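You operate a simulated robot arm through the tools that you are given. There is no shell and no other tool.

The job below is to be done with a simulated two-armed robot. You get a single attempt, and the scene is never put back.

TASK
Clamp the film case in its cradle and rub the sticker residue off with remover.
Fine: blue pad, back in its spot; slide the stop back when done. Set down upright: blue pad. Where these are worked on the way, their far stop is far enough and under half their travel is too little: sliding stop. What is to be rubbed or washed off counts as gone when no trace of it is left.

Only the result counts: the job must be done as asked and must still hold three seconds after the hand-in. Knocking over, shifting, dropping, spilling or breaking anything else fails it.

THE ROBOT
Two 6-joint arms with fingered hands on one trunk that stands fixed in place. Base frame: the origin is at the foot of the trunk, x ahead of it, y to its left, z up. Readings come in m, rad, newtons and seconds.
The left shoulder is at [0.07, 0.191, 1.01], the right one opposite. Payload 4.7 kg a hand.
The tool frame of a hand sits at the grasp point between the pads (the TCP): z along the fingers, y along the line on which they close. The tips reach 0.036 m beyond it. The gripper opens to 0.12 m. The gripper's body begins 0.042 m behind the TCP. The gripper is a hand of 5 fingers: y runs from the thumb to the fingers, the wrist lies at [-0.018, -0.113, -0.198] in the tool frame.
Orientation is that of the tool frame in the base frame, as a unit quaternion [w, x, y, z]. With the fingers straight down and the wrist toward the robot, the tool's x, y and z point along [0, 1, 0], [1, 0, 0] and [0, 0, -1] of the base frame.

THE INTERFACE
- The arms move only by the tool play_rows. It takes "left_rows", "right_rows" or both (then of equal length, played together; a hand with none holds still); each is one flat list of numbers, 6 for each row, row after row: the shift along the base's x, y, z in m, then the turn, a rotation vector about the base's x, y, z in degrees. In form: [x, y, z, rx, ry, rz, x, y, z, rx, ry, rz, ...]. A call has 1 to 20 rows; each row shifts and turns the commanded pose from where the row before left it. Each row takes 0.2 s and may step no farther than 0.05 m and 0.15 rad from the row before; otherwise, the whole call is refused. A pose out of reach is approached as far as the arm can. The call stops where the force on the tool passes 40 N (or 10 N more than at its start, if that is more) or the arm is blocked; 0.2 s more then pass. In this call time passes only in rows, and 0.2 s behind the last. It gives the time, the measured TCP pose, the force on the tool (base axes), the opening and the grip force at its end, in the units of the frame above (readings bear some noise), with the torque about the TCP (base axes, N m) and any sound that the robot's microphone picked up.
- Cameras (640 x 400 px; columns grow to the right, rows downward): "scene" is now at [0.1303, -0.049, 1.2941]; the picture's right is [-0.45, -0.89, 0.00], its down [-0.19, 0.10, -0.98] and it looks along [0.87, -0.44, -0.22] (base axes); focal length 308 px, centre (320, 200). "left" rides on the left gripper at [-0.073, -0.091, -0.143] in its tool frame; the picture's right is [-0.80, -0.28, 0.53], its down [0.53, -0.73, 0.42] and it looks along [0.27, 0.62, 0.74] (tool axes); focal length 234 px, centre (320, 200). "right" rides on the right gripper at [0.073, -0.091, -0.143] in its tool frame; the picture's right is [-0.80, 0.28, -0.53], its down [-0.53, -0.73, 0.43] and it looks along [-0.27, 0.62, 0.74] (tool axes); focal length 234 px, centre (320, 200). There is no depth. A picture from a camera that has moved, and an enlarged one, comes with that camera's place and axes in the base frame and with its lens. The place of the scene camera against the robot may be out by one fixed shift of up to 0.025 m in any direction.
- capture(camera): a new picture of that camera. No time passes.
- lift_body(by): slides the trunk up (or, below 0, down) by that many m; the arms and the scene camera ride with it, the base frame stays. It gives what a move gives, with no picture.
- curl_fingers(index, middle, ring, little, thumb_bend, thumb_turn, hand): sets how far each is bent, from 0 (flat) to 1 (curled in); at 0.3 the hand is open as for a grip, at 0.7 the pads meet at the TCP. One left out holds its place. A second passes; each finger stops where it meets its share of the squeeze, and holds until it gets a number again. It is the only way to open and close the hand. It gives what a move gives, with no picture; readings hold the bend of each and the force on index, middle, ring, little, thumb and palm. thumb_turn goes from beside the hand (0) to across from the fingers (1), as for a grip.
- head_to(pan, tilt): turns the head with the scene camera to pan (to the left, within 1.501 rad either way) and tilt (down, from -0.506 to 1.204), counted from straight ahead of the robot. It gives what a move gives.
- enlarge(camera, box): a new picture of the part [left, top, right, bottom] of that camera's present view, enlarged. No time passes.
- job_done(): hands the job in; it is judged then, once.

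Places have to be worked out from the pictures, the camera data and where the tool is seen. Open the grippers and draw the arms clear of the work before you hand the job in, unless the task says otherwise.

The tools are called after "Emit:" as name(argument=value, ...) on one line, values as JSON. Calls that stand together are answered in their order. play_rows: Moves the arms, as the interface text tells. Its arguments: {"type":"object","properties":{"left_rows":{"type":"array","items":{"type":"number"}},"right_rows":{"type":"array","items":{"type":"number"}}},"required":[]} The other tools are called the same way: lift_body (by) slides the trunk up or down; curl_fingers (index, middle, ring, little, thumb_bend, thumb_turn, hand) moves the fingers one by one; head_to (pan, tilt) turns the head that bears the scene camera; capture (camera) takes a picture; enlarge (camera, box) takes an enlarged picture of a part of a camera's view; job_done () hands the job in.

At the start:

```text
time: 0.0
left_eef_pos: [0.7314, -0.0202, 1.2774]
left_tool_rot: [0.0, 0.707, 0.708, -0.001]
left_wrist_force: [0.2, 0.2, -0.4]
left_ft_torque: [0.02, 0.01, 0.01]
left_grip_width: 0.1194
left_gripper_force: 0.0
left_shape: jaw
left_bend: [0.3, 0.3, 0.3, 0.3, 0.3, 0.98]
left_finger forces: [0.1, 0.1, 0.0, 0.0, 0.0, 0.0]
right_eef_pos: [0.3061, -0.4093, 1.1984]
right_tool_rot: [0.001, 0.707, 0.708, -0.001]
right_wrist_force: [0.5, -0.2, 0.5]
right_ft_torque: [0.03, 0.05, -0.04]
right_grip_width: 0.1196
right_gripper_force: 0.0
right_shape: jaw
right_bend: [0.3, 0.3, 0.3, 0.3, 0.3, 0.98]
right_finger forces: [0.0, 0.0, 0.0, 0.0, 0.2, 0.0]
trunk travel left (down, up): [-0.487, 0.453]
head pan, tilt: [-0.469, 0.22]
```

scene: 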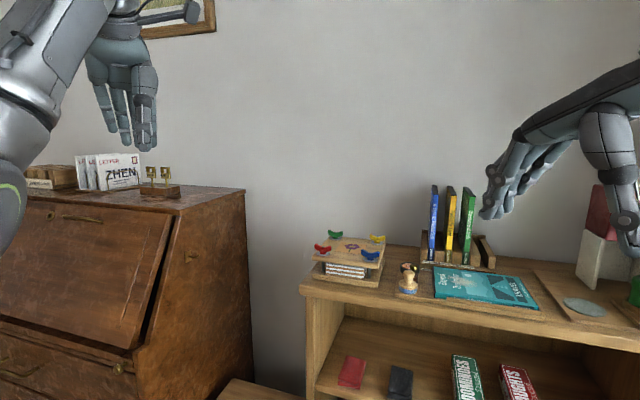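
right: 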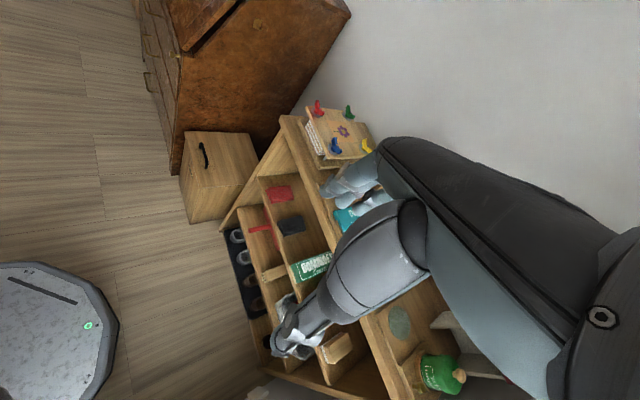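
left: 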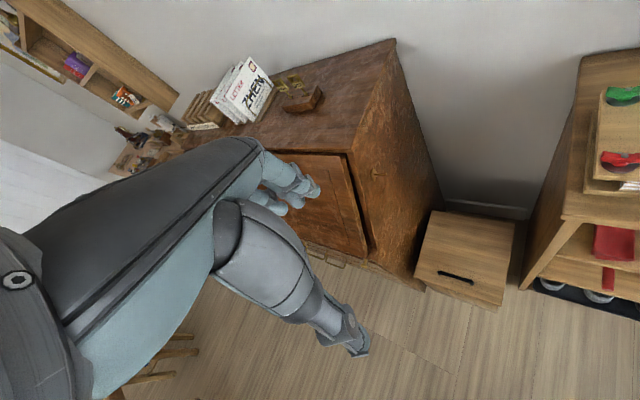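

The first pictures show a desk, a shelf with books and a teal film case, and something green at the right. I'll look around by turning the head to find the cradle, stop, blue pad and remover.

Emit:
head_to(pan=-0.9, tilt=0.5)

Emit:
capture(camera="scene")

```text
time: 0.9
left_eef_pos: [0.7308, -0.0203, 1.2779]
left_tool_rot: [0.0, 0.707, 0.707, 0.0]
left_wrist_force: [0.2, 0.2, 0.4]
left_ft_torque: [0.03, 0.01, 0.03]
left_grip_width: 0.1195
left_gripper_force: 0.1
left_shape: jaw
left_bend: [0.3, 0.3, 0.3, 0.3, 0.3, 0.98]
left_finger forces: [0.0, 0.1, 0.0, 0.0, 0.0, 0.0]
right_eef_pos: [0.306, -0.4101, 1.1978]
right_tool_rot: [0.0, 0.707, 0.707, 0.0]
right_wrist_force: [0.3, -0.1, -1.3]
right_ft_torque: [-0.01, -0.02, 0.0]
right_grip_width: 0.1194
right_gripper_force: 0.1
right_shape: jaw
right_bend: [0.3, 0.3, 0.3, 0.3, 0.3, 0.98]
right_finger forces: [0.1, 0.0, 0.1, 0.0, 0.0, 0.0]
trunk travel left (down, up): [-0.487, 0.453]
head pan, tilt: [-0.901, 0.499]
```

```text
taken
camera scene: at [0.1037, -0.0781, 1.2682], right [-0.78, -0.62, 0.0], down [-0.3, 0.37, -0.88], along [0.55, -0.69, -0.48], focal length 308 px, centre (320, 200)
```

scene: 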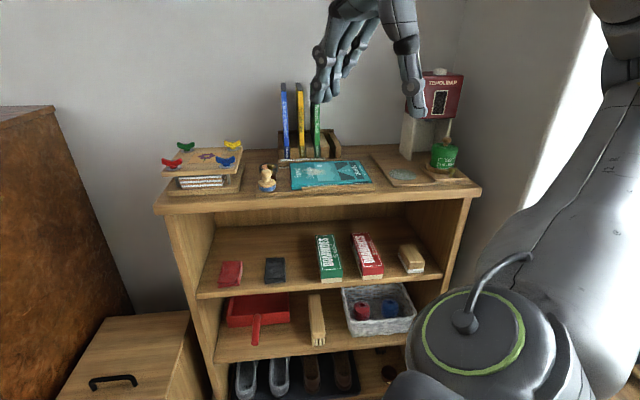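

The shelf is in view: upright cases in a rack, a teal piece on a board, a green bottle, and pads lower down. I enlarge parts of it for detail.

Emit:
enlarge(camera="scene", box=[240, 60, 400, 210])

Emit:
enlarge(camera="scene", box=[360, 60, 500, 200])

Emit:
enlarge(camera="scene", box=[150, 120, 290, 220])

Emit:
enlarge(camera="scene", box=[180, 220, 440, 390])

```text
2.67 times, centred on (320, 135) of scene
camera zoom: at [0.1037, -0.0781, 1.2682], right [-0.78, -0.62, 0.0], down [-0.3, 0.37, -0.88], along [0.55, -0.69, -0.48], focal length 822 px, centre (320, 373)
```

zoom: 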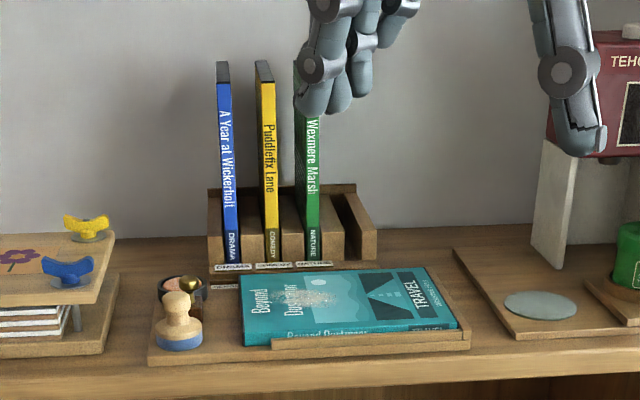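

```text
2.86 times, centred on (430, 130) of scene
camera zoom: at [0.1037, -0.0781, 1.2682], right [-0.78, -0.62, 0.0], down [-0.3, 0.37, -0.88], along [0.55, -0.69, -0.48], focal length 881 px, centre (6, 400)
```

zoom: 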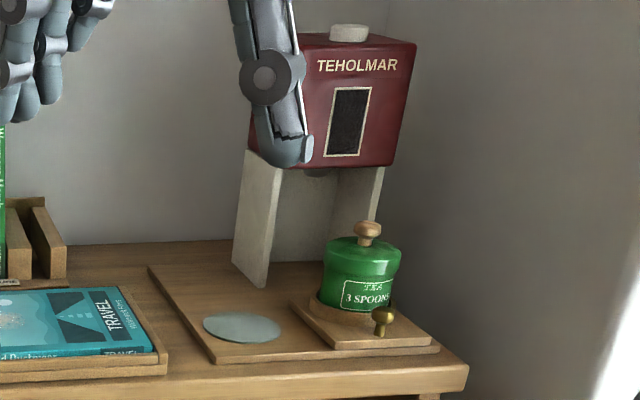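

```text
4.00 times, centred on (220, 170) of scene
camera zoom: at [0.1037, -0.0781, 1.2682], right [-0.78, -0.62, 0.0], down [-0.3, 0.37, -0.88], along [0.55, -0.69, -0.48], focal length 1233 px, centre (720, 320)
```

zoom: 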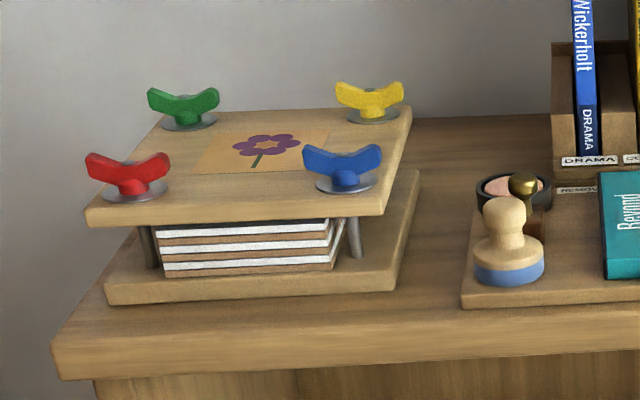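

```text
2.35 times, centred on (310, 305) of scene
camera zoom: at [0.1037, -0.0781, 1.2682], right [-0.78, -0.62, 0.0], down [-0.3, 0.37, -0.88], along [0.55, -0.69, -0.48], focal length 726 px, centre (344, -47)
```

zoom: 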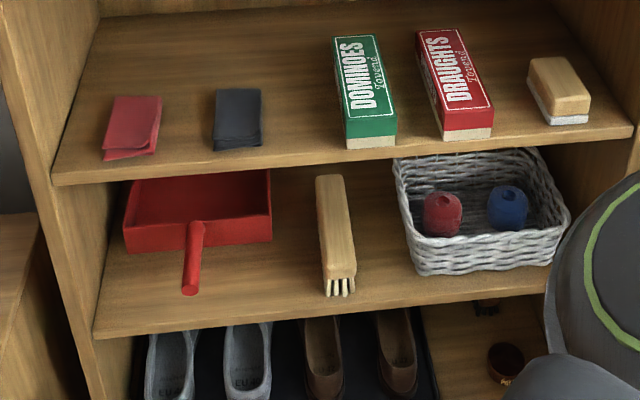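

The teal case lies in a cradle board with a blue-based knob pad, a remover dish and a brass-knobbed stop at its left end. I raise the trunk a little to triangulate heights with the scene camera.

Emit:
lift_body(by=0.15)

Emit:
capture(camera="scene")

Emit:
enlarge(camera="scene", box=[240, 130, 400, 230])

Emit:
capture(camera="right")

```text
time: 2.6
left_eef_pos: [0.7299, -0.0216, 1.4279]
left_tool_rot: [0.0, 0.708, 0.707, 0.0]
left_wrist_force: [0.8, 0.3, -0.5]
left_ft_torque: [-0.01, 0.0, -0.02]
left_grip_width: 0.1194
left_gripper_force: 0.1
left_shape: jaw
left_bend: [0.3, 0.3, 0.3, 0.3, 0.3, 0.98]
left_finger forces: [0.0, 0.0, 0.0, 0.0, 0.1, 0.0]
right_eef_pos: [0.3073, -0.4096, 1.3482]
right_tool_rot: [-0.001, 0.707, 0.707, 0.0]
right_wrist_force: [0.0, -0.5, -0.3]
right_ft_torque: [0.02, -0.01, 0.02]
right_grip_width: 0.1194
right_gripper_force: 0.1
right_shape: jaw
right_bend: [0.3, 0.3, 0.3, 0.3, 0.3, 0.98]
right_finger forces: [0.0, 0.0, 0.0, 0.0, 0.0, 0.0]
trunk travel left (down, up): [-0.637, 0.303]
head pan, tilt: [-0.901, 0.499]
```

```text
taken
camera scene: at [0.1038, -0.0782, 1.4181], right [-0.78, -0.62, 0.0], down [-0.3, 0.38, -0.88], along [0.55, -0.69, -0.48], focal length 308 px, centre (320, 200)
```

scene: 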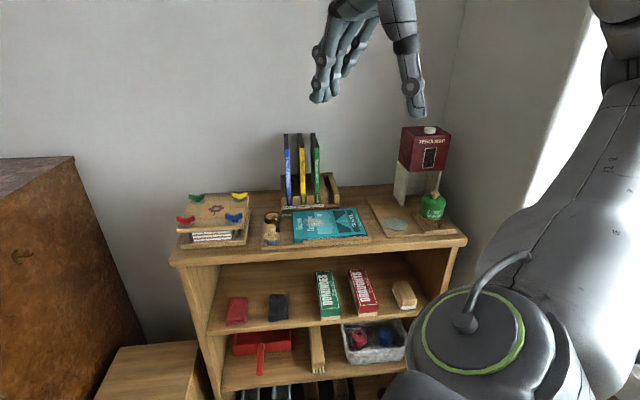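

```text
4.00 times, centred on (320, 180) of scene
camera zoom: at [0.1038, -0.0782, 1.4181], right [-0.78, -0.62, 0.0], down [-0.3, 0.38, -0.88], along [0.55, -0.69, -0.48], focal length 1233 px, centre (320, 280)
```

zoom: 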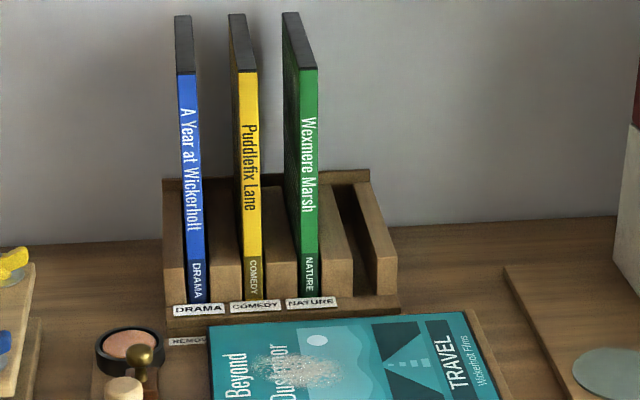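

```text
taken
camera right: at [0.2158, -0.336, 1.4919], right [0.28, -0.8, 0.53], down [-0.73, -0.53, -0.43], along [0.62, -0.27, -0.74], focal length 234 px, centre (320, 200)
```

right: 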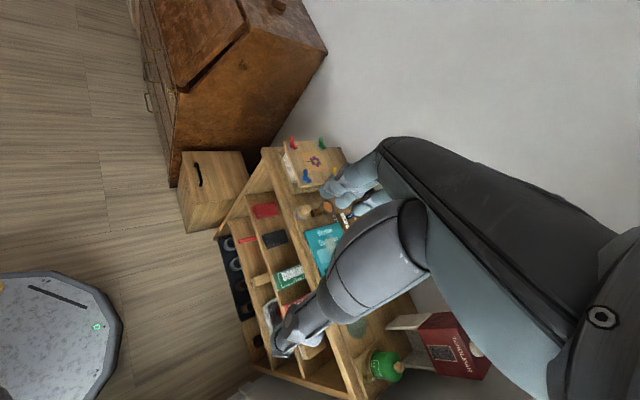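

I need the lower half of that area too, so I enlarge more of it.

Emit:
enlarge(camera="scene", box=[250, 195, 330, 255])

Emit:
enlarge(camera="scene", box=[300, 195, 380, 255])

```text
6.67 times, centred on (290, 225) of scene
camera zoom: at [0.1038, -0.0782, 1.4181], right [-0.78, -0.62, 0.0], down [-0.3, 0.38, -0.88], along [0.55, -0.69, -0.48], focal length 2056 px, centre (520, 33)
```

zoom: 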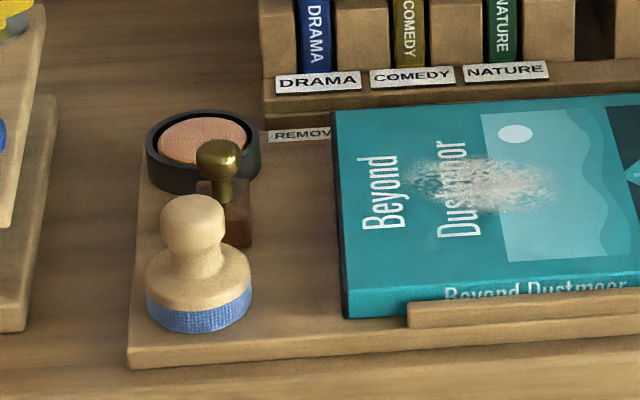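

```text
6.67 times, centred on (340, 225) of scene
camera zoom: at [0.1038, -0.0782, 1.4181], right [-0.78, -0.62, 0.0], down [-0.3, 0.38, -0.88], along [0.55, -0.69, -0.48], focal length 2056 px, centre (187, 33)
```

zoom: 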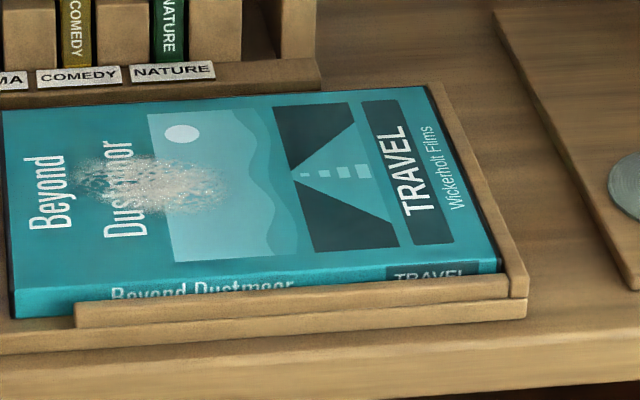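

From two trunk heights I put the shelf top at about z≈0.965, the case's residue near (0.535, −0.60), the pad near (0.57, −0.47), with the shelf facing at about −45°. I turn the right hand by −45° to match and move it toward a viewing place in front of the cradle.

Emit:
play_rows(right_rows=[0, 0, 0, 0, 0, -7.5, 0, 0, 0, 0, 0, -7.5, 0, 0, 0, 0, 0, -7.5, 0, 0, 0, 0, 0, -7.5, 0, 0, 0, 0, 0, -7.5, 0, 0, 0, 0, 0, -7.5, 0.03, -0.02, -0.03, 0, 0, 0, 0.03, -0.02, -0.03, 0, 0, 0, 0.02, -0.02, -0.03, 0, 0, 0])

Emit:
capture(camera="right")

Emit:
capture(camera="scene")

```text
time: 4.6
left_eef_pos: [0.7324, -0.0254, 1.4269]
left_tool_rot: [-0.002, 0.708, 0.706, 0.001]
left_wrist_force: [0.3, -1.1, 0.2]
left_ft_torque: [0.03, -0.02, 0.01]
left_grip_width: 0.1195
left_gripper_force: 0.1
left_shape: jaw
left_bend: [0.3, 0.3, 0.3, 0.3, 0.3, 0.98]
left_finger forces: [0.0, 0.0, 0.0, 0.0, 0.0, 0.0]
right_eef_pos: [0.3815, -0.4855, 1.2518]
right_tool_rot: [-0.001, 0.924, 0.382, 0.0]
right_wrist_force: [-0.4, -0.6, -0.5]
right_ft_torque: [0.09, 0.03, 0.0]
right_grip_width: 0.1198
right_gripper_force: 0.1
right_shape: jaw
right_bend: [0.3, 0.3, 0.3, 0.3, 0.3, 0.98]
right_finger forces: [0.1, 0.1, 0.0, 0.0, 0.0, 0.1]
right hand out of reach, approached as far as the arm can: row 5, 6
trunk travel left (down, up): [-0.637, 0.303]
head pan, tilt: [-0.901, 0.499]
```

```text
taken
camera right: at [0.3696, -0.3695, 1.3959], right [-0.37, -0.77, 0.52], down [-0.89, 0.14, -0.42], along [0.25, -0.63, -0.74], focal length 234 px, centre (320, 200)
```

right: 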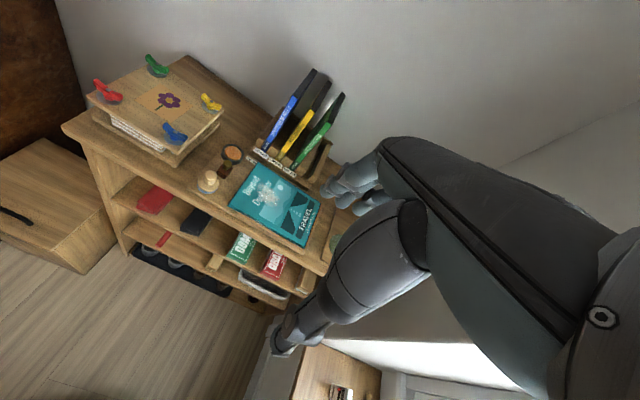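

```text
taken
camera scene: at [0.1051, -0.0814, 1.4179], right [-0.78, -0.62, 0.0], down [-0.3, 0.38, -0.88], along [0.54, -0.69, -0.48], focal length 308 px, centre (320, 200)
```

scene: 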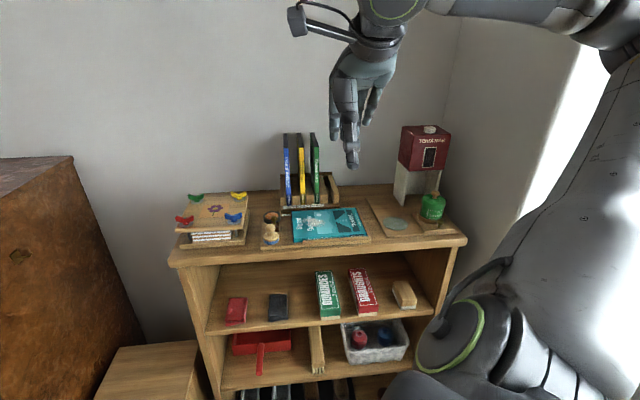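

The right camera now sees the whole cradle from a known pose. I enlarge it to measure the landmarks.

Emit:
enlarge(camera="right", box=[180, 130, 340, 250])

Emit:
enlarge(camera="right", box=[190, 135, 270, 205])

```text
3.33 times, centred on (260, 190) of right
camera zoom: at [0.3696, -0.3695, 1.3959], right [-0.37, -0.77, 0.52], down [-0.89, 0.14, -0.42], along [0.25, -0.63, -0.74], focal length 781 px, centre (520, 233)
```

zoom: 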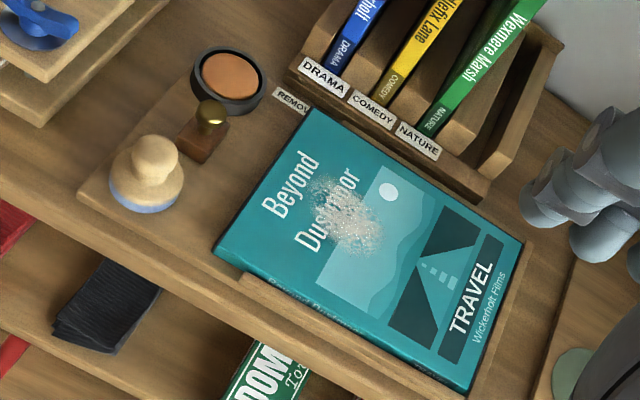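

```text
5.71 times, centred on (230, 170) of right
camera zoom: at [0.3696, -0.3695, 1.3959], right [-0.37, -0.77, 0.52], down [-0.89, 0.14, -0.42], along [0.25, -0.63, -0.74], focal length 1338 px, centre (834, 371)
```

zoom: 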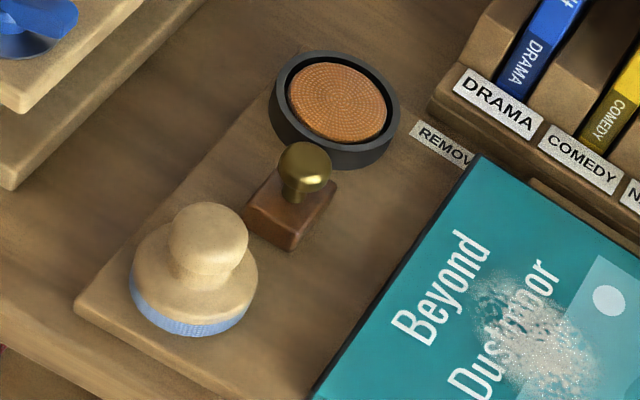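

Landmarks from this view (board z≈0.965): pad at about (0.587, −0.491), stop (0.607, −0.526) with its ball at z≈1.0, and dish (0.647, −0.552). The stop has about 3.4 cm of travel to the case. I try a poker shape with the hand in free air, index and thumb pinched and the others curled, and look at it.

Emit:
curl_fingers(hand="right", index=0.7, thumb_bend=0.7, middle=1.0, ring=1.0, little=1.0)

Emit:
capture(camera="right")

Emit:
enlarge(camera="scene", box=[260, 0, 460, 180])

```text
time: 5.6
left_eef_pos: [0.731, -0.0202, 1.4287]
left_tool_rot: [0.0, 0.707, 0.707, 0.0]
left_wrist_force: [-0.3, -0.8, -0.8]
left_ft_torque: [-0.01, 0.05, -0.05]
left_grip_width: 0.1197
left_gripper_force: 0.0
left_shape: jaw
left_bend: [0.3, 0.3, 0.3, 0.3, 0.3, 0.98]
left_finger forces: [0.0, 0.1, 0.0, 0.1, 0.0, 0.1]
right_eef_pos: [0.3809, -0.484, 1.2541]
right_tool_rot: [0.0, 0.924, 0.383, 0.001]
right_wrist_force: [-0.3, 0.9, -0.1]
right_ft_torque: [0.01, 0.0, 0.01]
right_grip_width: 0.0044
right_gripper_force: 0.0
right_shape: fingers
right_bend: [0.7, 1.0, 1.0, 1.0, 0.7, 0.98]
right_finger forces: [0.1, 0.0, 0.1, 0.1, 0.1, 0.0]
trunk travel left (down, up): [-0.637, 0.303]
head pan, tilt: [-0.901, 0.499]
```

```text
taken
camera right: at [0.3683, -0.3661, 1.3976], right [-0.37, -0.77, 0.53], down [-0.89, 0.14, -0.42], along [0.25, -0.63, -0.74], focal length 234 px, centre (320, 200)
```

right: 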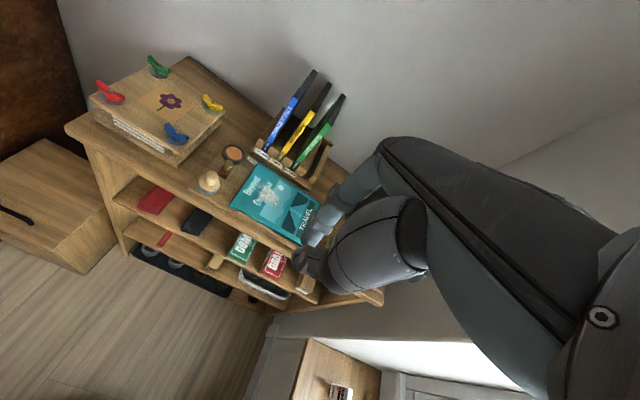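

```text
2.22 times, centred on (360, 90) of scene
camera zoom: at [0.1039, -0.0782, 1.4182], right [-0.78, -0.62, 0.0], down [-0.3, 0.38, -0.88], along [0.55, -0.69, -0.48], focal length 685 px, centre (231, 444)
```

zoom: 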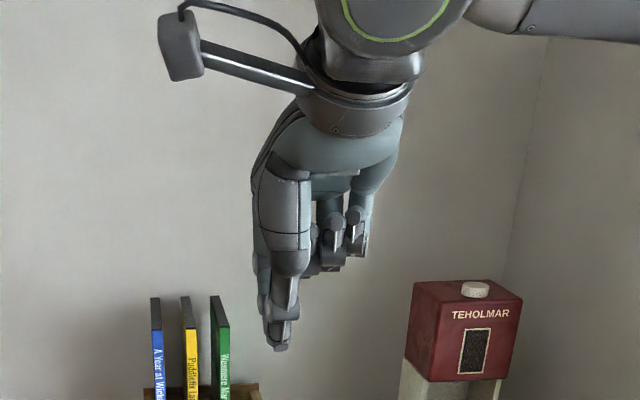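

The pinched index and thumb make a slim poker at the TCP, with the other fingers curled well above. I move it over the area left of the stop at a safe height and take a second view for triangulation.

Emit:
play_rows(right_rows=[0.035, -0.003, -0.01, 0, 0, 0, 0.035, -0.003, -0.01, 0, 0, 0, 0.035, -0.003, -0.01, 0, 0, 0, 0.035, -0.003, -0.01, 0, 0, 0, 0.035, -0.003, -0.01, 0, 0, 0, 0.035, -0.003, -0.01, 0, 0, 0, 0.035, -0.003, -0.01, 0, 0, 0])

Emit:
capture(camera="right")

Emit:
capture(camera="scene")

```text
time: 7.2
left_eef_pos: [0.7319, -0.0209, 1.4275]
left_tool_rot: [-0.001, 0.707, 0.708, -0.001]
left_wrist_force: [0.0, -0.9, -0.3]
left_ft_torque: [0.01, 0.02, 0.03]
left_grip_width: 0.1199
left_gripper_force: 0.0
left_shape: jaw
left_bend: [0.3, 0.3, 0.3, 0.3, 0.3, 0.98]
left_finger forces: [0.0, 0.0, 0.1, 0.1, 0.1, 0.0]
right_eef_pos: [0.5592, -0.5625, 1.1685]
right_tool_rot: [-0.001, 0.923, 0.384, 0.001]
right_wrist_force: [0.6, 0.2, -0.4]
right_ft_torque: [0.03, 0.03, 0.0]
right_grip_width: 0.0044
right_gripper_force: 0.0
right_shape: fingers
right_bend: [0.7, 1.0, 1.0, 1.0, 0.7, 0.98]
right_finger forces: [0.1, 0.0, 0.0, 0.1, 0.0, 0.1]
right hand out of reach, approached as far as the arm can: row 4, 5, 6, 7
trunk travel left (down, up): [-0.637, 0.303]
head pan, tilt: [-0.901, 0.499]
```

```text
taken
camera right: at [0.5468, -0.4468, 1.3138], right [-0.37, -0.77, 0.52], down [-0.89, 0.14, -0.42], along [0.25, -0.63, -0.74], focal length 234 px, centre (320, 200)
```

right: 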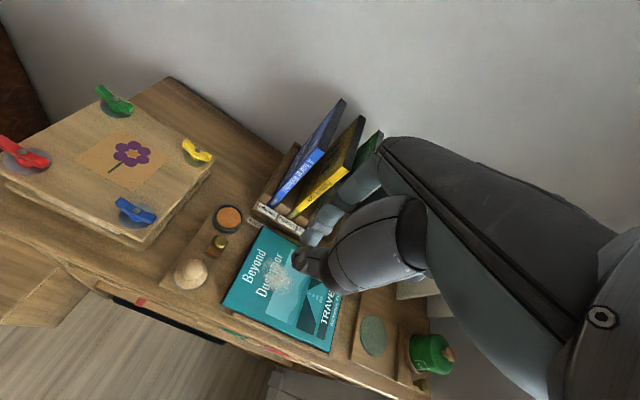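

```text
taken
camera scene: at [0.105, -0.0791, 1.418], right [-0.78, -0.62, 0.0], down [-0.3, 0.38, -0.88], along [0.54, -0.69, -0.48], focal length 308 px, centre (320, 200)
```

scene: 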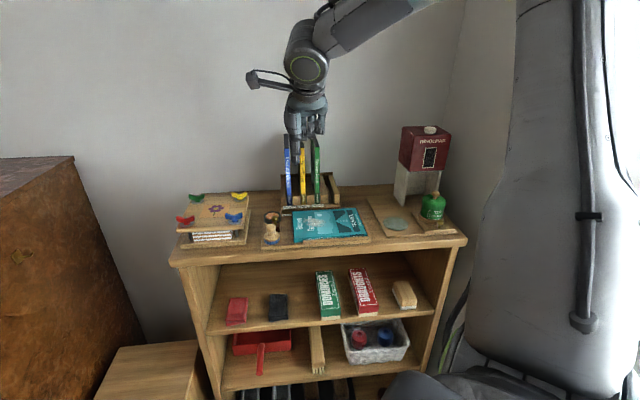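

The arm couldn't fully reach the commanded point and stopped at (0.559, −0.563, 1.169). I'll probe lower and to the left in small steps to see where it can go from here.

Emit:
play_rows(right_rows=[0, 0, -0.04, 0, 0, 0, 0, 0, -0.04, 0, 0, 0, 0.015, 0.015, 0, 0, 0, 0, 0.015, 0.015, 0, 0, 0, 0])

```text
time: 8.2
left_eef_pos: [0.7304, -0.0194, 1.4283]
left_tool_rot: [0.001, 0.707, 0.707, 0.0]
left_wrist_force: [0.3, -0.5, 0.7]
left_ft_torque: [0.0, 0.01, 0.02]
left_grip_width: 0.1194
left_gripper_force: 0.1
left_shape: jaw
left_bend: [0.3, 0.3, 0.3, 0.3, 0.3, 0.98]
left_finger forces: [0.1, 0.1, 0.0, 0.0, 0.0, 0.0]
right_eef_pos: [0.5545, -0.5586, 1.0986]
right_tool_rot: [0.0, 0.924, 0.382, 0.001]
right_wrist_force: [0.3, -0.3, -0.9]
right_ft_torque: [-0.02, -0.03, 0.0]
right_grip_width: 0.0042
right_gripper_force: 0.0
right_shape: fingers
right_bend: [0.7, 1.0, 1.0, 1.0, 0.7, 0.98]
right_finger forces: [0.0, 0.1, 0.0, 0.0, 0.0, 0.0]
right hand out of reach, approached as far as the arm can: row 3, 4
trunk travel left (down, up): [-0.637, 0.303]
head pan, tilt: [-0.901, 0.499]
```

Left motion at this yaw hits the arm's limit. I try turning the wrist back by +15° and moving left again.

Emit:
play_rows(right_rows=[0, 0, 0.02, 0, 0, 7.5, 0, 0, 0, 0, 0, 7.5, 0.02, 0.02, 0, 0, 0, 0, 0.02, 0.02, 0, 0, 0, 0])

```text
time: 9.2
left_eef_pos: [0.7294, -0.0211, 1.4286]
left_tool_rot: [0.0, 0.707, 0.707, 0.002]
left_wrist_force: [0.2, -1.3, -0.4]
left_ft_torque: [0.05, -0.04, 0.01]
left_grip_width: 0.1196
left_gripper_force: 0.0
left_shape: jaw
left_bend: [0.3, 0.3, 0.3, 0.3, 0.3, 0.98]
left_finger forces: [0.1, 0.0, 0.0, 0.0, 0.1, 0.1]
right_eef_pos: [0.5738, -0.5404, 1.1172]
right_tool_rot: [0.0, 0.866, 0.5, 0.0]
right_wrist_force: [0.2, -0.6, 0.0]
right_ft_torque: [0.01, -0.01, 0.02]
right_grip_width: 0.0043
right_gripper_force: 0.0
right_shape: fingers
right_bend: [0.7, 1.0, 1.0, 1.0, 0.7, 0.98]
right_finger forces: [0.1, 0.0, 0.0, 0.1, 0.0, 0.1]
right hand out of reach, approached as far as the arm can: row 4
trunk travel left (down, up): [-0.637, 0.303]
head pan, tilt: [-0.901, 0.499]
```

Turning helps: the hand gained about 3 cm. I turn a further +30° to yaw 0 and move left toward the stop's left side.

Emit:
play_rows(right_rows=[0, 0, 0, 0, 0, 7.5, 0, 0, 0, 0, 0, 7.5, 0.015, 0.015, 0, 0, 0, 7.5, 0.015, 0.015, 0, 0, 0, 7.5, 0.01, 0.01, 0, 0, 0, 0, 0.01, 0.01, 0, 0, 0, 0])

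Emit:
capture(camera="right")

Emit:
capture(camera="scene")

```text
time: 10.6
left_eef_pos: [0.7311, -0.0201, 1.4288]
left_tool_rot: [0.0, 0.707, 0.707, 0.0]
left_wrist_force: [0.6, 0.8, -0.2]
left_ft_torque: [-0.01, -0.01, 0.0]
left_grip_width: 0.1196
left_gripper_force: 0.0
left_shape: jaw
left_bend: [0.3, 0.3, 0.3, 0.3, 0.3, 0.98]
left_finger forces: [0.0, 0.0, 0.0, 0.1, 0.1, 0.0]
right_eef_pos: [0.5986, -0.5038, 1.119]
right_tool_rot: [0.0, 0.707, 0.707, 0.001]
right_wrist_force: [-0.2, 0.0, -0.5]
right_ft_torque: [-0.02, -0.03, 0.04]
right_grip_width: 0.0041
right_gripper_force: 0.1
right_shape: fingers
right_bend: [0.7, 1.0, 1.0, 1.0, 0.7, 0.98]
right_finger forces: [0.0, 0.1, 0.0, 0.0, 0.1, 0.0]
right hand out of reach, approached as far as the arm can: row 4, 5, 6
trunk travel left (down, up): [-0.637, 0.303]
head pan, tilt: [-0.901, 0.499]
```

```text
taken
camera right: at [0.5074, -0.4311, 1.2625], right [0.28, -0.8, 0.53], down [-0.73, -0.53, -0.43], along [0.62, -0.27, -0.74], focal length 234 px, centre (320, 200)
```

right: 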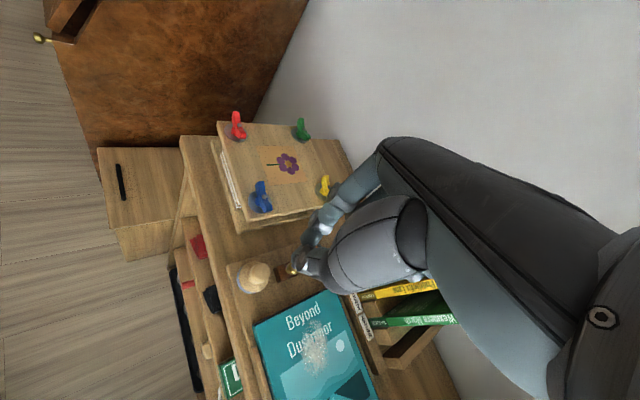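

```text
taken
camera scene: at [0.1042, -0.0774, 1.4182], right [-0.78, -0.62, 0.0], down [-0.3, 0.37, -0.88], along [0.55, -0.69, -0.48], focal length 308 px, centre (320, 200)
```

scene: 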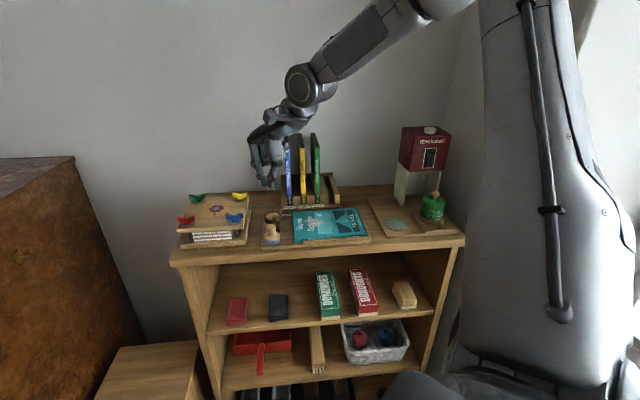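

The limit seems to be an inner dead zone (TCP about 0.78–0.79 m from the base axis at this height), not an outer one. I test by moving straight outward in +x and then left.

Emit:
play_rows(right_rows=[0.02, 0, 0.02, 0, 0, 0, 0.02, 0, 0.0, 0, 0, 0, 0, 0.02, 0, 0, 0, 0, 0, 0.02, 0, 0, 0, 0])

```text
time: 11.6
left_eef_pos: [0.7299, -0.021, 1.4277]
left_tool_rot: [0.0, 0.707, 0.708, 0.0]
left_wrist_force: [-0.9, 0.2, -0.6]
left_ft_torque: [-0.03, -0.02, 0.01]
left_grip_width: 0.1197
left_gripper_force: 0.0
left_shape: jaw
left_bend: [0.3, 0.3, 0.3, 0.3, 0.3, 0.98]
left_finger forces: [0.0, 0.0, 0.1, 0.1, 0.0, 0.1]
right_eef_pos: [0.5889, -0.4912, 1.1403]
right_tool_rot: [0.001, 0.707, 0.707, 0.001]
right_wrist_force: [-0.3, 0.6, 0.2]
right_ft_torque: [-0.01, -0.03, -0.03]
right_grip_width: 0.0043
right_gripper_force: 0.0
right_shape: fingers
right_bend: [0.7, 1.0, 1.0, 1.0, 0.7, 0.98]
right_finger forces: [0.1, 0.0, 0.0, 0.0, 0.1, 0.1]
right hand out of reach, approached as far as the arm can: row 1, 2, 3, 4
trunk travel left (down, up): [-0.637, 0.303]
head pan, tilt: [-0.901, 0.499]
```

Both outward and left are limited, so this is an outer boundary that depends on the hand's height relative to the shoulder. I raise the trunk 0.2 m and then test how far out the hand goes when it is lower relative to the shoulder.

Emit:
lift_body(by=0.2)

Emit:
play_rows(right_rows=[0, 0, -0.04, 0, 0, 0, 0, 0, -0.04, 0, 0, 0, 0, 0, -0.04, 0, 0, 0, 0, 0, -0.04, 0, 0, 0, 0.02, 0, 0, 0, 0, 0, 0.02, 0, 0, 0, 0, 0, 0.02, 0, 0, 0, 0, 0])

```text
time: 13.8
left_eef_pos: [0.732, -0.0207, 1.6279]
left_tool_rot: [0.0, 0.707, 0.707, 0.0]
left_wrist_force: [-0.2, -0.1, 0.5]
left_ft_torque: [0.0, 0.0, -0.01]
left_grip_width: 0.1197
left_gripper_force: 0.1
left_shape: jaw
left_bend: [0.3, 0.3, 0.3, 0.3, 0.3, 0.98]
left_finger forces: [0.2, 0.0, 0.1, 0.0, 0.1, 0.0]
right_eef_pos: [0.5901, -0.4922, 1.3398]
right_tool_rot: [0.0, 0.707, 0.707, 0.001]
right_wrist_force: [1.0, 0.1, -0.1]
right_ft_torque: [0.01, -0.03, 0.06]
right_grip_width: 0.0043
right_gripper_force: 0.2
right_shape: fingers
right_bend: [0.7, 1.0, 1.0, 1.0, 0.7, 0.98]
right_finger forces: [0.1, 0.0, 0.0, 0.0, 0.0, 0.0]
trunk travel left (down, up): [-0.837, 0.103]
head pan, tilt: [-0.901, 0.499]
```

```text
time: 15.4
left_eef_pos: [0.7309, -0.0202, 1.6273]
left_tool_rot: [-0.001, 0.707, 0.707, 0.0]
left_wrist_force: [0.6, 0.3, 0.3]
left_ft_torque: [-0.01, 0.02, -0.02]
left_grip_width: 0.1195
left_gripper_force: 0.1
left_shape: jaw
left_bend: [0.3, 0.3, 0.3, 0.3, 0.3, 0.98]
left_finger forces: [0.0, 0.0, 0.1, 0.0, 0.1, 0.0]
right_eef_pos: [0.5847, -0.5196, 1.2047]
right_tool_rot: [-0.001, 0.707, 0.707, 0.0]
right_wrist_force: [-0.7, 0.4, -0.4]
right_ft_torque: [0.0, 0.01, 0.01]
right_grip_width: 0.0044
right_gripper_force: 0.1
right_shape: fingers
right_bend: [0.7, 1.0, 1.0, 1.0, 0.7, 0.98]
right_finger forces: [0.0, 0.1, 0.0, 0.1, 0.0, 0.0]
right hand out of reach, approached as far as the arm can: row 2, 3, 4, 5, 6, 7
trunk travel left (down, up): [-0.837, 0.103]
head pan, tilt: [-0.901, 0.499]
```

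Lower relative to the shoulder is worse, so the trunk should go down instead. I raise the hand first and test outward moves there, where it is high relative to the shoulder.

Emit:
play_rows(right_rows=[0, 0, 0.04, 0, 0, 0, 0, 0, 0.04, 0, 0, 0, 0, 0, 0.04, 0, 0, 0, 0, 0, 0.04, 0, 0, 0, 0, 0, 0.04, 0, 0, 0, 0, 0, 0.04, 0, 0, 0, 0, 0, 0.04, 0, 0, 0, 0.02, 0, 0, 0, 0, 0, 0.02, 0, 0, 0, 0, 0, 0, 0.02, 0, 0, 0, 0, 0, 0.02, 0, 0, 0, 0])

```text
time: 17.8
left_eef_pos: [0.7299, -0.0187, 1.6289]
left_tool_rot: [0.0, 0.707, 0.707, 0.0]
left_wrist_force: [0.6, -0.9, 1.2]
left_ft_torque: [0.0, -0.02, 0.01]
left_grip_width: 0.1195
left_gripper_force: 0.0
left_shape: jaw
left_bend: [0.3, 0.3, 0.3, 0.3, 0.3, 0.98]
left_finger forces: [0.0, 0.0, 0.1, 0.1, 0.0, 0.1]
right_eef_pos: [0.5773, -0.5001, 1.4696]
right_tool_rot: [0.001, 0.707, 0.707, 0.003]
right_wrist_force: [-0.2, 0.4, -0.2]
right_ft_torque: [0.01, -0.01, 0.04]
right_grip_width: 0.004
right_gripper_force: 0.0
right_shape: fingers
right_bend: [0.7, 1.0, 1.0, 1.0, 0.7, 0.98]
right_finger forces: [0.0, 0.0, 0.0, 0.0, 0.0, 0.1]
right hand out of reach, approached as far as the arm can: row 8, 9, 10, 11
trunk travel left (down, up): [-0.837, 0.103]
head pan, tilt: [-0.901, 0.499]
```

The boundary looks like a shoulder-azimuth limit on the wrist (about −38°), so turning the hand the other way (positive yaw) should let the TCP go further left. I test this up here.

Emit:
play_rows(right_rows=[0, 0, 0, 0, 0, 7.5, 0, 0, 0, 0, 0, 7.5, 0, 0, 0, 0, 0, 7.5, 0, 0, 0, 0, 0, 7.5, 0.02, 0.01, 0, 0, 0, 0, 0.02, 0.01, 0, 0, 0, 0, 0.02, 0, 0, 0, 0, 0, 0.02, 0, 0, 0, 0, 0])

```text
time: 19.6
left_eef_pos: [0.73, -0.0211, 1.6278]
left_tool_rot: [-0.001, 0.708, 0.707, 0.0]
left_wrist_force: [-0.3, -0.2, 0.7]
left_ft_torque: [-0.02, -0.05, -0.02]
left_grip_width: 0.1194
left_gripper_force: 0.0
left_shape: jaw
left_bend: [0.3, 0.3, 0.3, 0.3, 0.3, 0.98]
left_finger forces: [0.1, 0.1, 0.0, 0.0, 0.1, 0.1]
right_eef_pos: [0.5481, -0.4959, 1.4491]
right_tool_rot: [0.001, 0.5, 0.866, 0.001]
right_wrist_force: [0.6, 0.4, -0.3]
right_ft_torque: [-0.02, 0.0, 0.0]
right_grip_width: 0.0044
right_gripper_force: 0.1
right_shape: fingers
right_bend: [0.7, 1.0, 1.0, 1.0, 0.7, 0.98]
right_finger forces: [0.0, 0.1, 0.1, 0.0, 0.1, 0.0]
right hand out of reach, approached as far as the arm can: row 3, 4, 5, 6, 7, 8
trunk travel left (down, up): [-0.837, 0.103]
head pan, tilt: [-0.901, 0.499]
```

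That made it worse, so it isn't a simple azimuth limit. I look at the right arm's configuration with the scene camera to understand its joints.

Emit:
head_to(pan=-1.2, tilt=0.25)

Emit:
capture(camera="scene")

Emit:
capture(camera="left")

Emit:
capture(camera="right")

```text
time: 20.4
left_eef_pos: [0.7306, -0.0201, 1.6273]
left_tool_rot: [0.0, 0.707, 0.707, 0.0]
left_wrist_force: [-0.3, 0.5, -0.5]
left_ft_torque: [-0.01, -0.02, -0.04]
left_grip_width: 0.1194
left_gripper_force: 0.0
left_shape: jaw
left_bend: [0.3, 0.3, 0.3, 0.3, 0.3, 0.98]
left_finger forces: [0.1, 0.0, 0.0, 0.0, 0.0, 0.0]
right_eef_pos: [0.5479, -0.494, 1.4481]
right_tool_rot: [0.001, 0.501, 0.866, 0.001]
right_wrist_force: [-0.5, -0.4, -0.3]
right_ft_torque: [0.01, 0.0, -0.02]
right_grip_width: 0.0044
right_gripper_force: 0.0
right_shape: fingers
right_bend: [0.7, 1.0, 1.0, 1.0, 0.7, 0.98]
right_finger forces: [0.0, 0.1, 0.0, 0.1, 0.0, 0.0]
trunk travel left (down, up): [-0.837, 0.103]
head pan, tilt: [-1.201, 0.25]
```

```text
taken
camera scene: at [0.0813, -0.0935, 1.6413], right [-0.93, -0.36, 0.0], down [-0.09, 0.23, -0.97], along [0.35, -0.9, -0.25], focal length 308 px, centre (320, 200)
```

scene: 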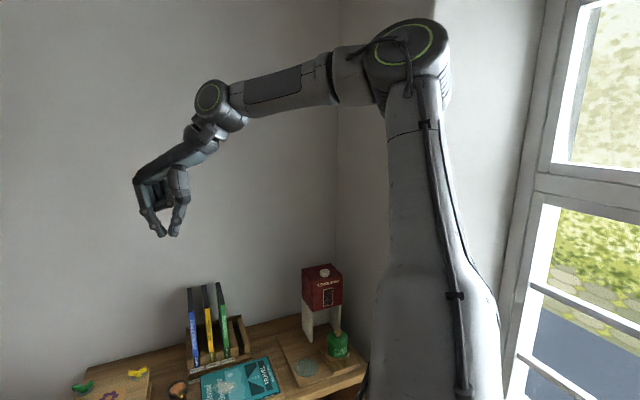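

```text
taken
camera left: at [0.6389, -0.0915, 1.7719], right [-0.28, -0.8, -0.53], down [-0.73, 0.53, -0.42], along [0.62, 0.27, -0.74], focal length 234 px, centre (320, 200)
```

left: 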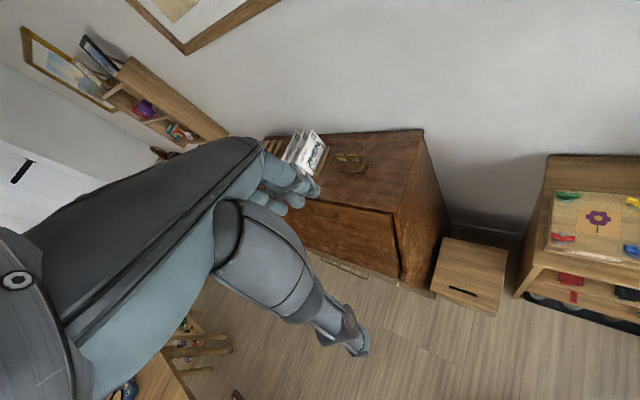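

```text
taken
camera right: at [0.4329, -0.4757, 1.5922], right [0.64, -0.56, 0.53], down [-0.37, -0.83, -0.43], along [0.67, 0.08, -0.74], focal length 234 px, centre (320, 200)
```

right: 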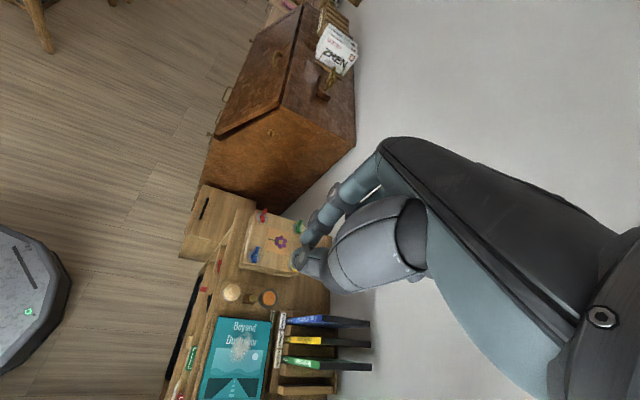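

The arm is UR-like with elbow high and not stretched, so the limit is odd. I turn back to yaw 0 and test single directions to learn its shape: first straight radially outward from the shoulder.

Emit:
play_rows(right_rows=[-0.01, 0, 0, 0, 0, -7.5, -0.01, 0, 0, 0, 0, -7.5, 0, 0, 0, 0, 0, -7.5, 0, 0, 0, 0, 0, -7.5])

Emit:
play_rows(right_rows=[0.025, -0.016, 0, 0, 0, 0, 0.025, -0.016, 0, 0, 0, 0, 0.025, -0.016, 0, 0, 0, 0])

```text
time: 21.4
left_eef_pos: [0.7307, -0.0185, 1.6277]
left_tool_rot: [0.0, 0.707, 0.707, 0.0]
left_wrist_force: [-0.2, 1.2, -0.7]
left_ft_torque: [0.0, -0.02, 0.03]
left_grip_width: 0.1196
left_gripper_force: 0.1
left_shape: jaw
left_bend: [0.3, 0.3, 0.3, 0.3, 0.3, 0.98]
left_finger forces: [0.0, 0.0, 0.0, 0.0, 0.0, 0.0]
right_eef_pos: [0.5278, -0.4942, 1.4474]
right_tool_rot: [0.001, 0.707, 0.707, 0.001]
right_wrist_force: [-0.2, 0.0, 0.2]
right_ft_torque: [-0.01, 0.01, -0.01]
right_grip_width: 0.004
right_gripper_force: 0.1
right_shape: fingers
right_bend: [0.7, 1.0, 1.0, 1.0, 0.7, 0.98]
right_finger forces: [0.0, 0.0, 0.0, 0.0, 0.0, 0.1]
trunk travel left (down, up): [-0.837, 0.103]
head pan, tilt: [-1.201, 0.25]
```

```text
time: 22.2
left_eef_pos: [0.7325, -0.0203, 1.6288]
left_tool_rot: [-0.001, 0.707, 0.707, 0.0]
left_wrist_force: [-1.3, -0.1, -0.6]
left_ft_torque: [0.0, 0.02, 0.01]
left_grip_width: 0.1198
left_gripper_force: 0.0
left_shape: jaw
left_bend: [0.3, 0.3, 0.3, 0.3, 0.3, 0.98]
left_finger forces: [0.1, 0.0, 0.0, 0.0, 0.0, 0.0]
right_eef_pos: [0.6023, -0.5453, 1.4456]
right_tool_rot: [0.0, 0.708, 0.706, 0.001]
right_wrist_force: [0.0, 0.0, -0.7]
right_ft_torque: [0.0, 0.0, -0.02]
right_grip_width: 0.0039
right_gripper_force: 0.0
right_shape: fingers
right_bend: [0.7, 1.0, 1.0, 1.0, 0.7, 0.98]
right_finger forces: [0.1, 0.1, 0.0, 0.0, 0.0, 0.1]
trunk travel left (down, up): [-0.837, 0.103]
head pan, tilt: [-1.201, 0.25]
```

Radially outward works, so the limit is on swinging left. I go slightly further out and then test pure +y.

Emit:
play_rows(right_rows=[0.025, -0.012, 0, 0, 0, 0, 0.025, -0.012, 0, 0, 0, 0, 0, 0.02, 0, 0, 0, 0, 0, 0.02, 0, 0, 0, 0, 0, 0.02, 0, 0, 0, 0, 0, 0.02, 0, 0, 0, 0, 0, 0.02, 0, 0, 0, 0])

```text
time: 23.8
left_eef_pos: [0.7292, -0.0186, 1.6285]
left_tool_rot: [0.0, 0.707, 0.707, 0.001]
left_wrist_force: [-0.7, 0.6, 0.5]
left_ft_torque: [-0.03, -0.02, -0.02]
left_grip_width: 0.1196
left_gripper_force: 0.2
left_shape: jaw
left_bend: [0.3, 0.3, 0.3, 0.3, 0.3, 0.98]
left_finger forces: [0.1, 0.0, 0.0, 0.0, 0.1, 0.0]
right_eef_pos: [0.5851, -0.497, 1.4312]
right_tool_rot: [0.001, 0.708, 0.706, 0.003]
right_wrist_force: [-0.1, -0.4, -0.2]
right_ft_torque: [0.02, 0.0, -0.01]
right_grip_width: 0.0042
right_gripper_force: 0.0
right_shape: fingers
right_bend: [0.7, 1.0, 1.0, 1.0, 0.7, 0.98]
right_finger forces: [0.1, 0.0, 0.0, 0.0, 0.1, 0.0]
right hand out of reach, approached as far as the arm can: row 1, 2, 3, 4, 5, 6, 7
trunk travel left (down, up): [-0.837, 0.103]
head pan, tilt: [-1.201, 0.25]
```

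There seems to be a joint at its limit with the elbow out to the right. The left arm reached across well at the start, so I compare its configuration by looking left, and re-view the right arm.

Emit:
head_to(pan=0.6, tilt=0.3)

Emit:
capture(camera="scene")

Emit:
head_to(pan=-1.45, tilt=0.2)

Emit:
capture(camera="scene")

```text
time: 25.6
left_eef_pos: [0.7309, -0.0211, 1.6289]
left_tool_rot: [-0.001, 0.707, 0.707, 0.0]
left_wrist_force: [-0.1, -0.4, 0.0]
left_ft_torque: [0.0, 0.01, -0.01]
left_grip_width: 0.1196
left_gripper_force: 0.0
left_shape: jaw
left_bend: [0.3, 0.3, 0.3, 0.3, 0.3, 0.98]
left_finger forces: [0.0, 0.1, 0.1, 0.0, 0.0, 0.1]
right_eef_pos: [0.5861, -0.4985, 1.4298]
right_tool_rot: [0.001, 0.707, 0.707, 0.002]
right_wrist_force: [-0.2, 0.1, -0.9]
right_ft_torque: [0.0, -0.02, 0.01]
right_grip_width: 0.0042
right_gripper_force: 0.1
right_shape: fingers
right_bend: [0.7, 1.0, 1.0, 1.0, 0.7, 0.98]
right_finger forces: [0.0, 0.1, 0.0, 0.0, 0.0, 0.1]
trunk travel left (down, up): [-0.837, 0.103]
head pan, tilt: [0.6, 0.3]
```

```text
taken
camera scene: at [0.1243, 0.0459, 1.6366], right [0.56, -0.83, 0.0], down [-0.24, -0.17, -0.96], along [0.79, 0.54, -0.3], focal length 308 px, centre (320, 200)
```

scene: 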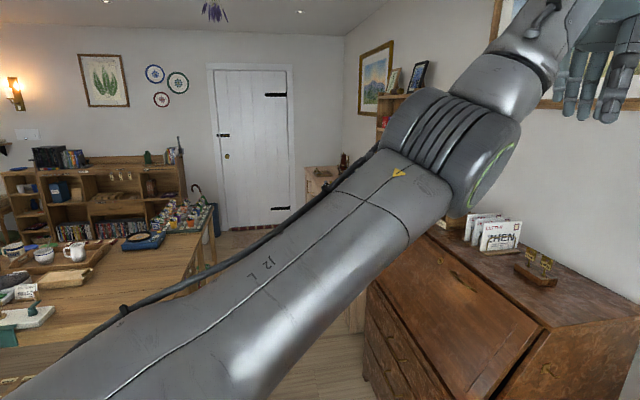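

```text
time: 27.6
left_eef_pos: [0.7314, -0.0205, 1.6269]
left_tool_rot: [0.0, 0.708, 0.707, 0.001]
left_wrist_force: [-0.6, -0.6, 0.5]
left_ft_torque: [-0.03, 0.03, 0.01]
left_grip_width: 0.1197
left_gripper_force: 0.1
left_shape: jaw
left_bend: [0.3, 0.3, 0.3, 0.3, 0.3, 0.98]
left_finger forces: [0.0, 0.0, 0.0, 0.0, 0.0, 0.1]
right_eef_pos: [0.5854, -0.4988, 1.429]
right_tool_rot: [0.0, 0.707, 0.707, 0.002]
right_wrist_force: [1.0, 0.2, 0.0]
right_ft_torque: [0.05, -0.02, 0.01]
right_grip_width: 0.0041
right_gripper_force: 0.1
right_shape: fingers
right_bend: [0.7, 1.0, 1.0, 1.0, 0.7, 0.98]
right_finger forces: [0.0, 0.1, 0.1, 0.1, 0.0, 0.1]
trunk travel left (down, up): [-0.837, 0.103]
head pan, tilt: [-1.45, 0.201]
```

```text
taken
camera scene: at [0.0585, -0.0993, 1.6459], right [-0.99, -0.12, 0.0], down [-0.02, 0.2, -0.98], along [0.12, -0.97, -0.2], focal length 308 px, centre (320, 200)
```

scene: 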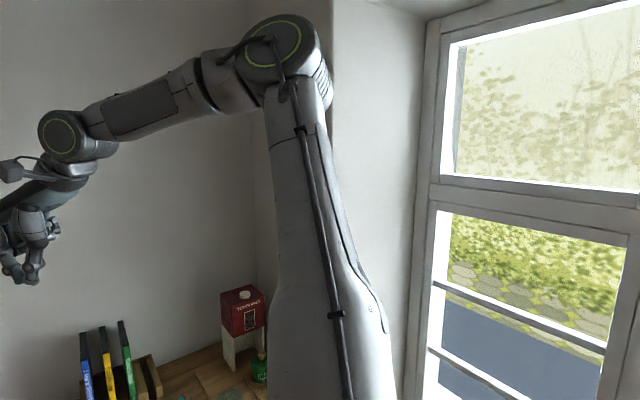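

The arm is UR-like with its upper arm nearly vertical on the right. I test whether tilting the hand (fingers pointing outward by about 22°) lets the TCP go further out and left while the wrist stays back.

Emit:
play_rows(right_rows=[0, 0, 0, 0, -7.5, 0, 0, 0, 0, 0, -7.5, 0, 0, 0, 0, 0, -7.5, 0, 0.02, 0.01, 0, 0, 0, 0, 0.02, 0.01, 0, 0, 0, 0, 0.02, 0.01, 0, 0, 0, 0, 0.02, 0.01, 0, 0, 0, 0])

```text
time: 29.2
left_eef_pos: [0.7301, -0.0218, 1.6284]
left_tool_rot: [-0.001, 0.707, 0.707, 0.001]
left_wrist_force: [0.3, -0.9, -0.1]
left_ft_torque: [0.02, -0.04, 0.03]
left_grip_width: 0.1196
left_gripper_force: 0.0
left_shape: jaw
left_bend: [0.3, 0.3, 0.3, 0.3, 0.3, 0.98]
left_finger forces: [0.1, 0.1, 0.0, 0.0, 0.0, 0.1]
right_eef_pos: [0.6444, -0.4745, 1.4332]
right_tool_rot: [0.138, 0.693, 0.694, 0.141]
right_wrist_force: [0.1, 0.0, 0.1]
right_ft_torque: [-0.04, -0.04, 0.0]
right_grip_width: 0.0043
right_gripper_force: 0.0
right_shape: fingers
right_bend: [0.7, 1.0, 1.0, 1.0, 0.7, 0.98]
right_finger forces: [0.0, 0.0, 0.0, 0.1, 0.1, 0.0]
right hand out of reach, approached as far as the arm can: row 6, 7
trunk travel left (down, up): [-0.837, 0.103]
head pan, tilt: [-1.45, 0.201]
```

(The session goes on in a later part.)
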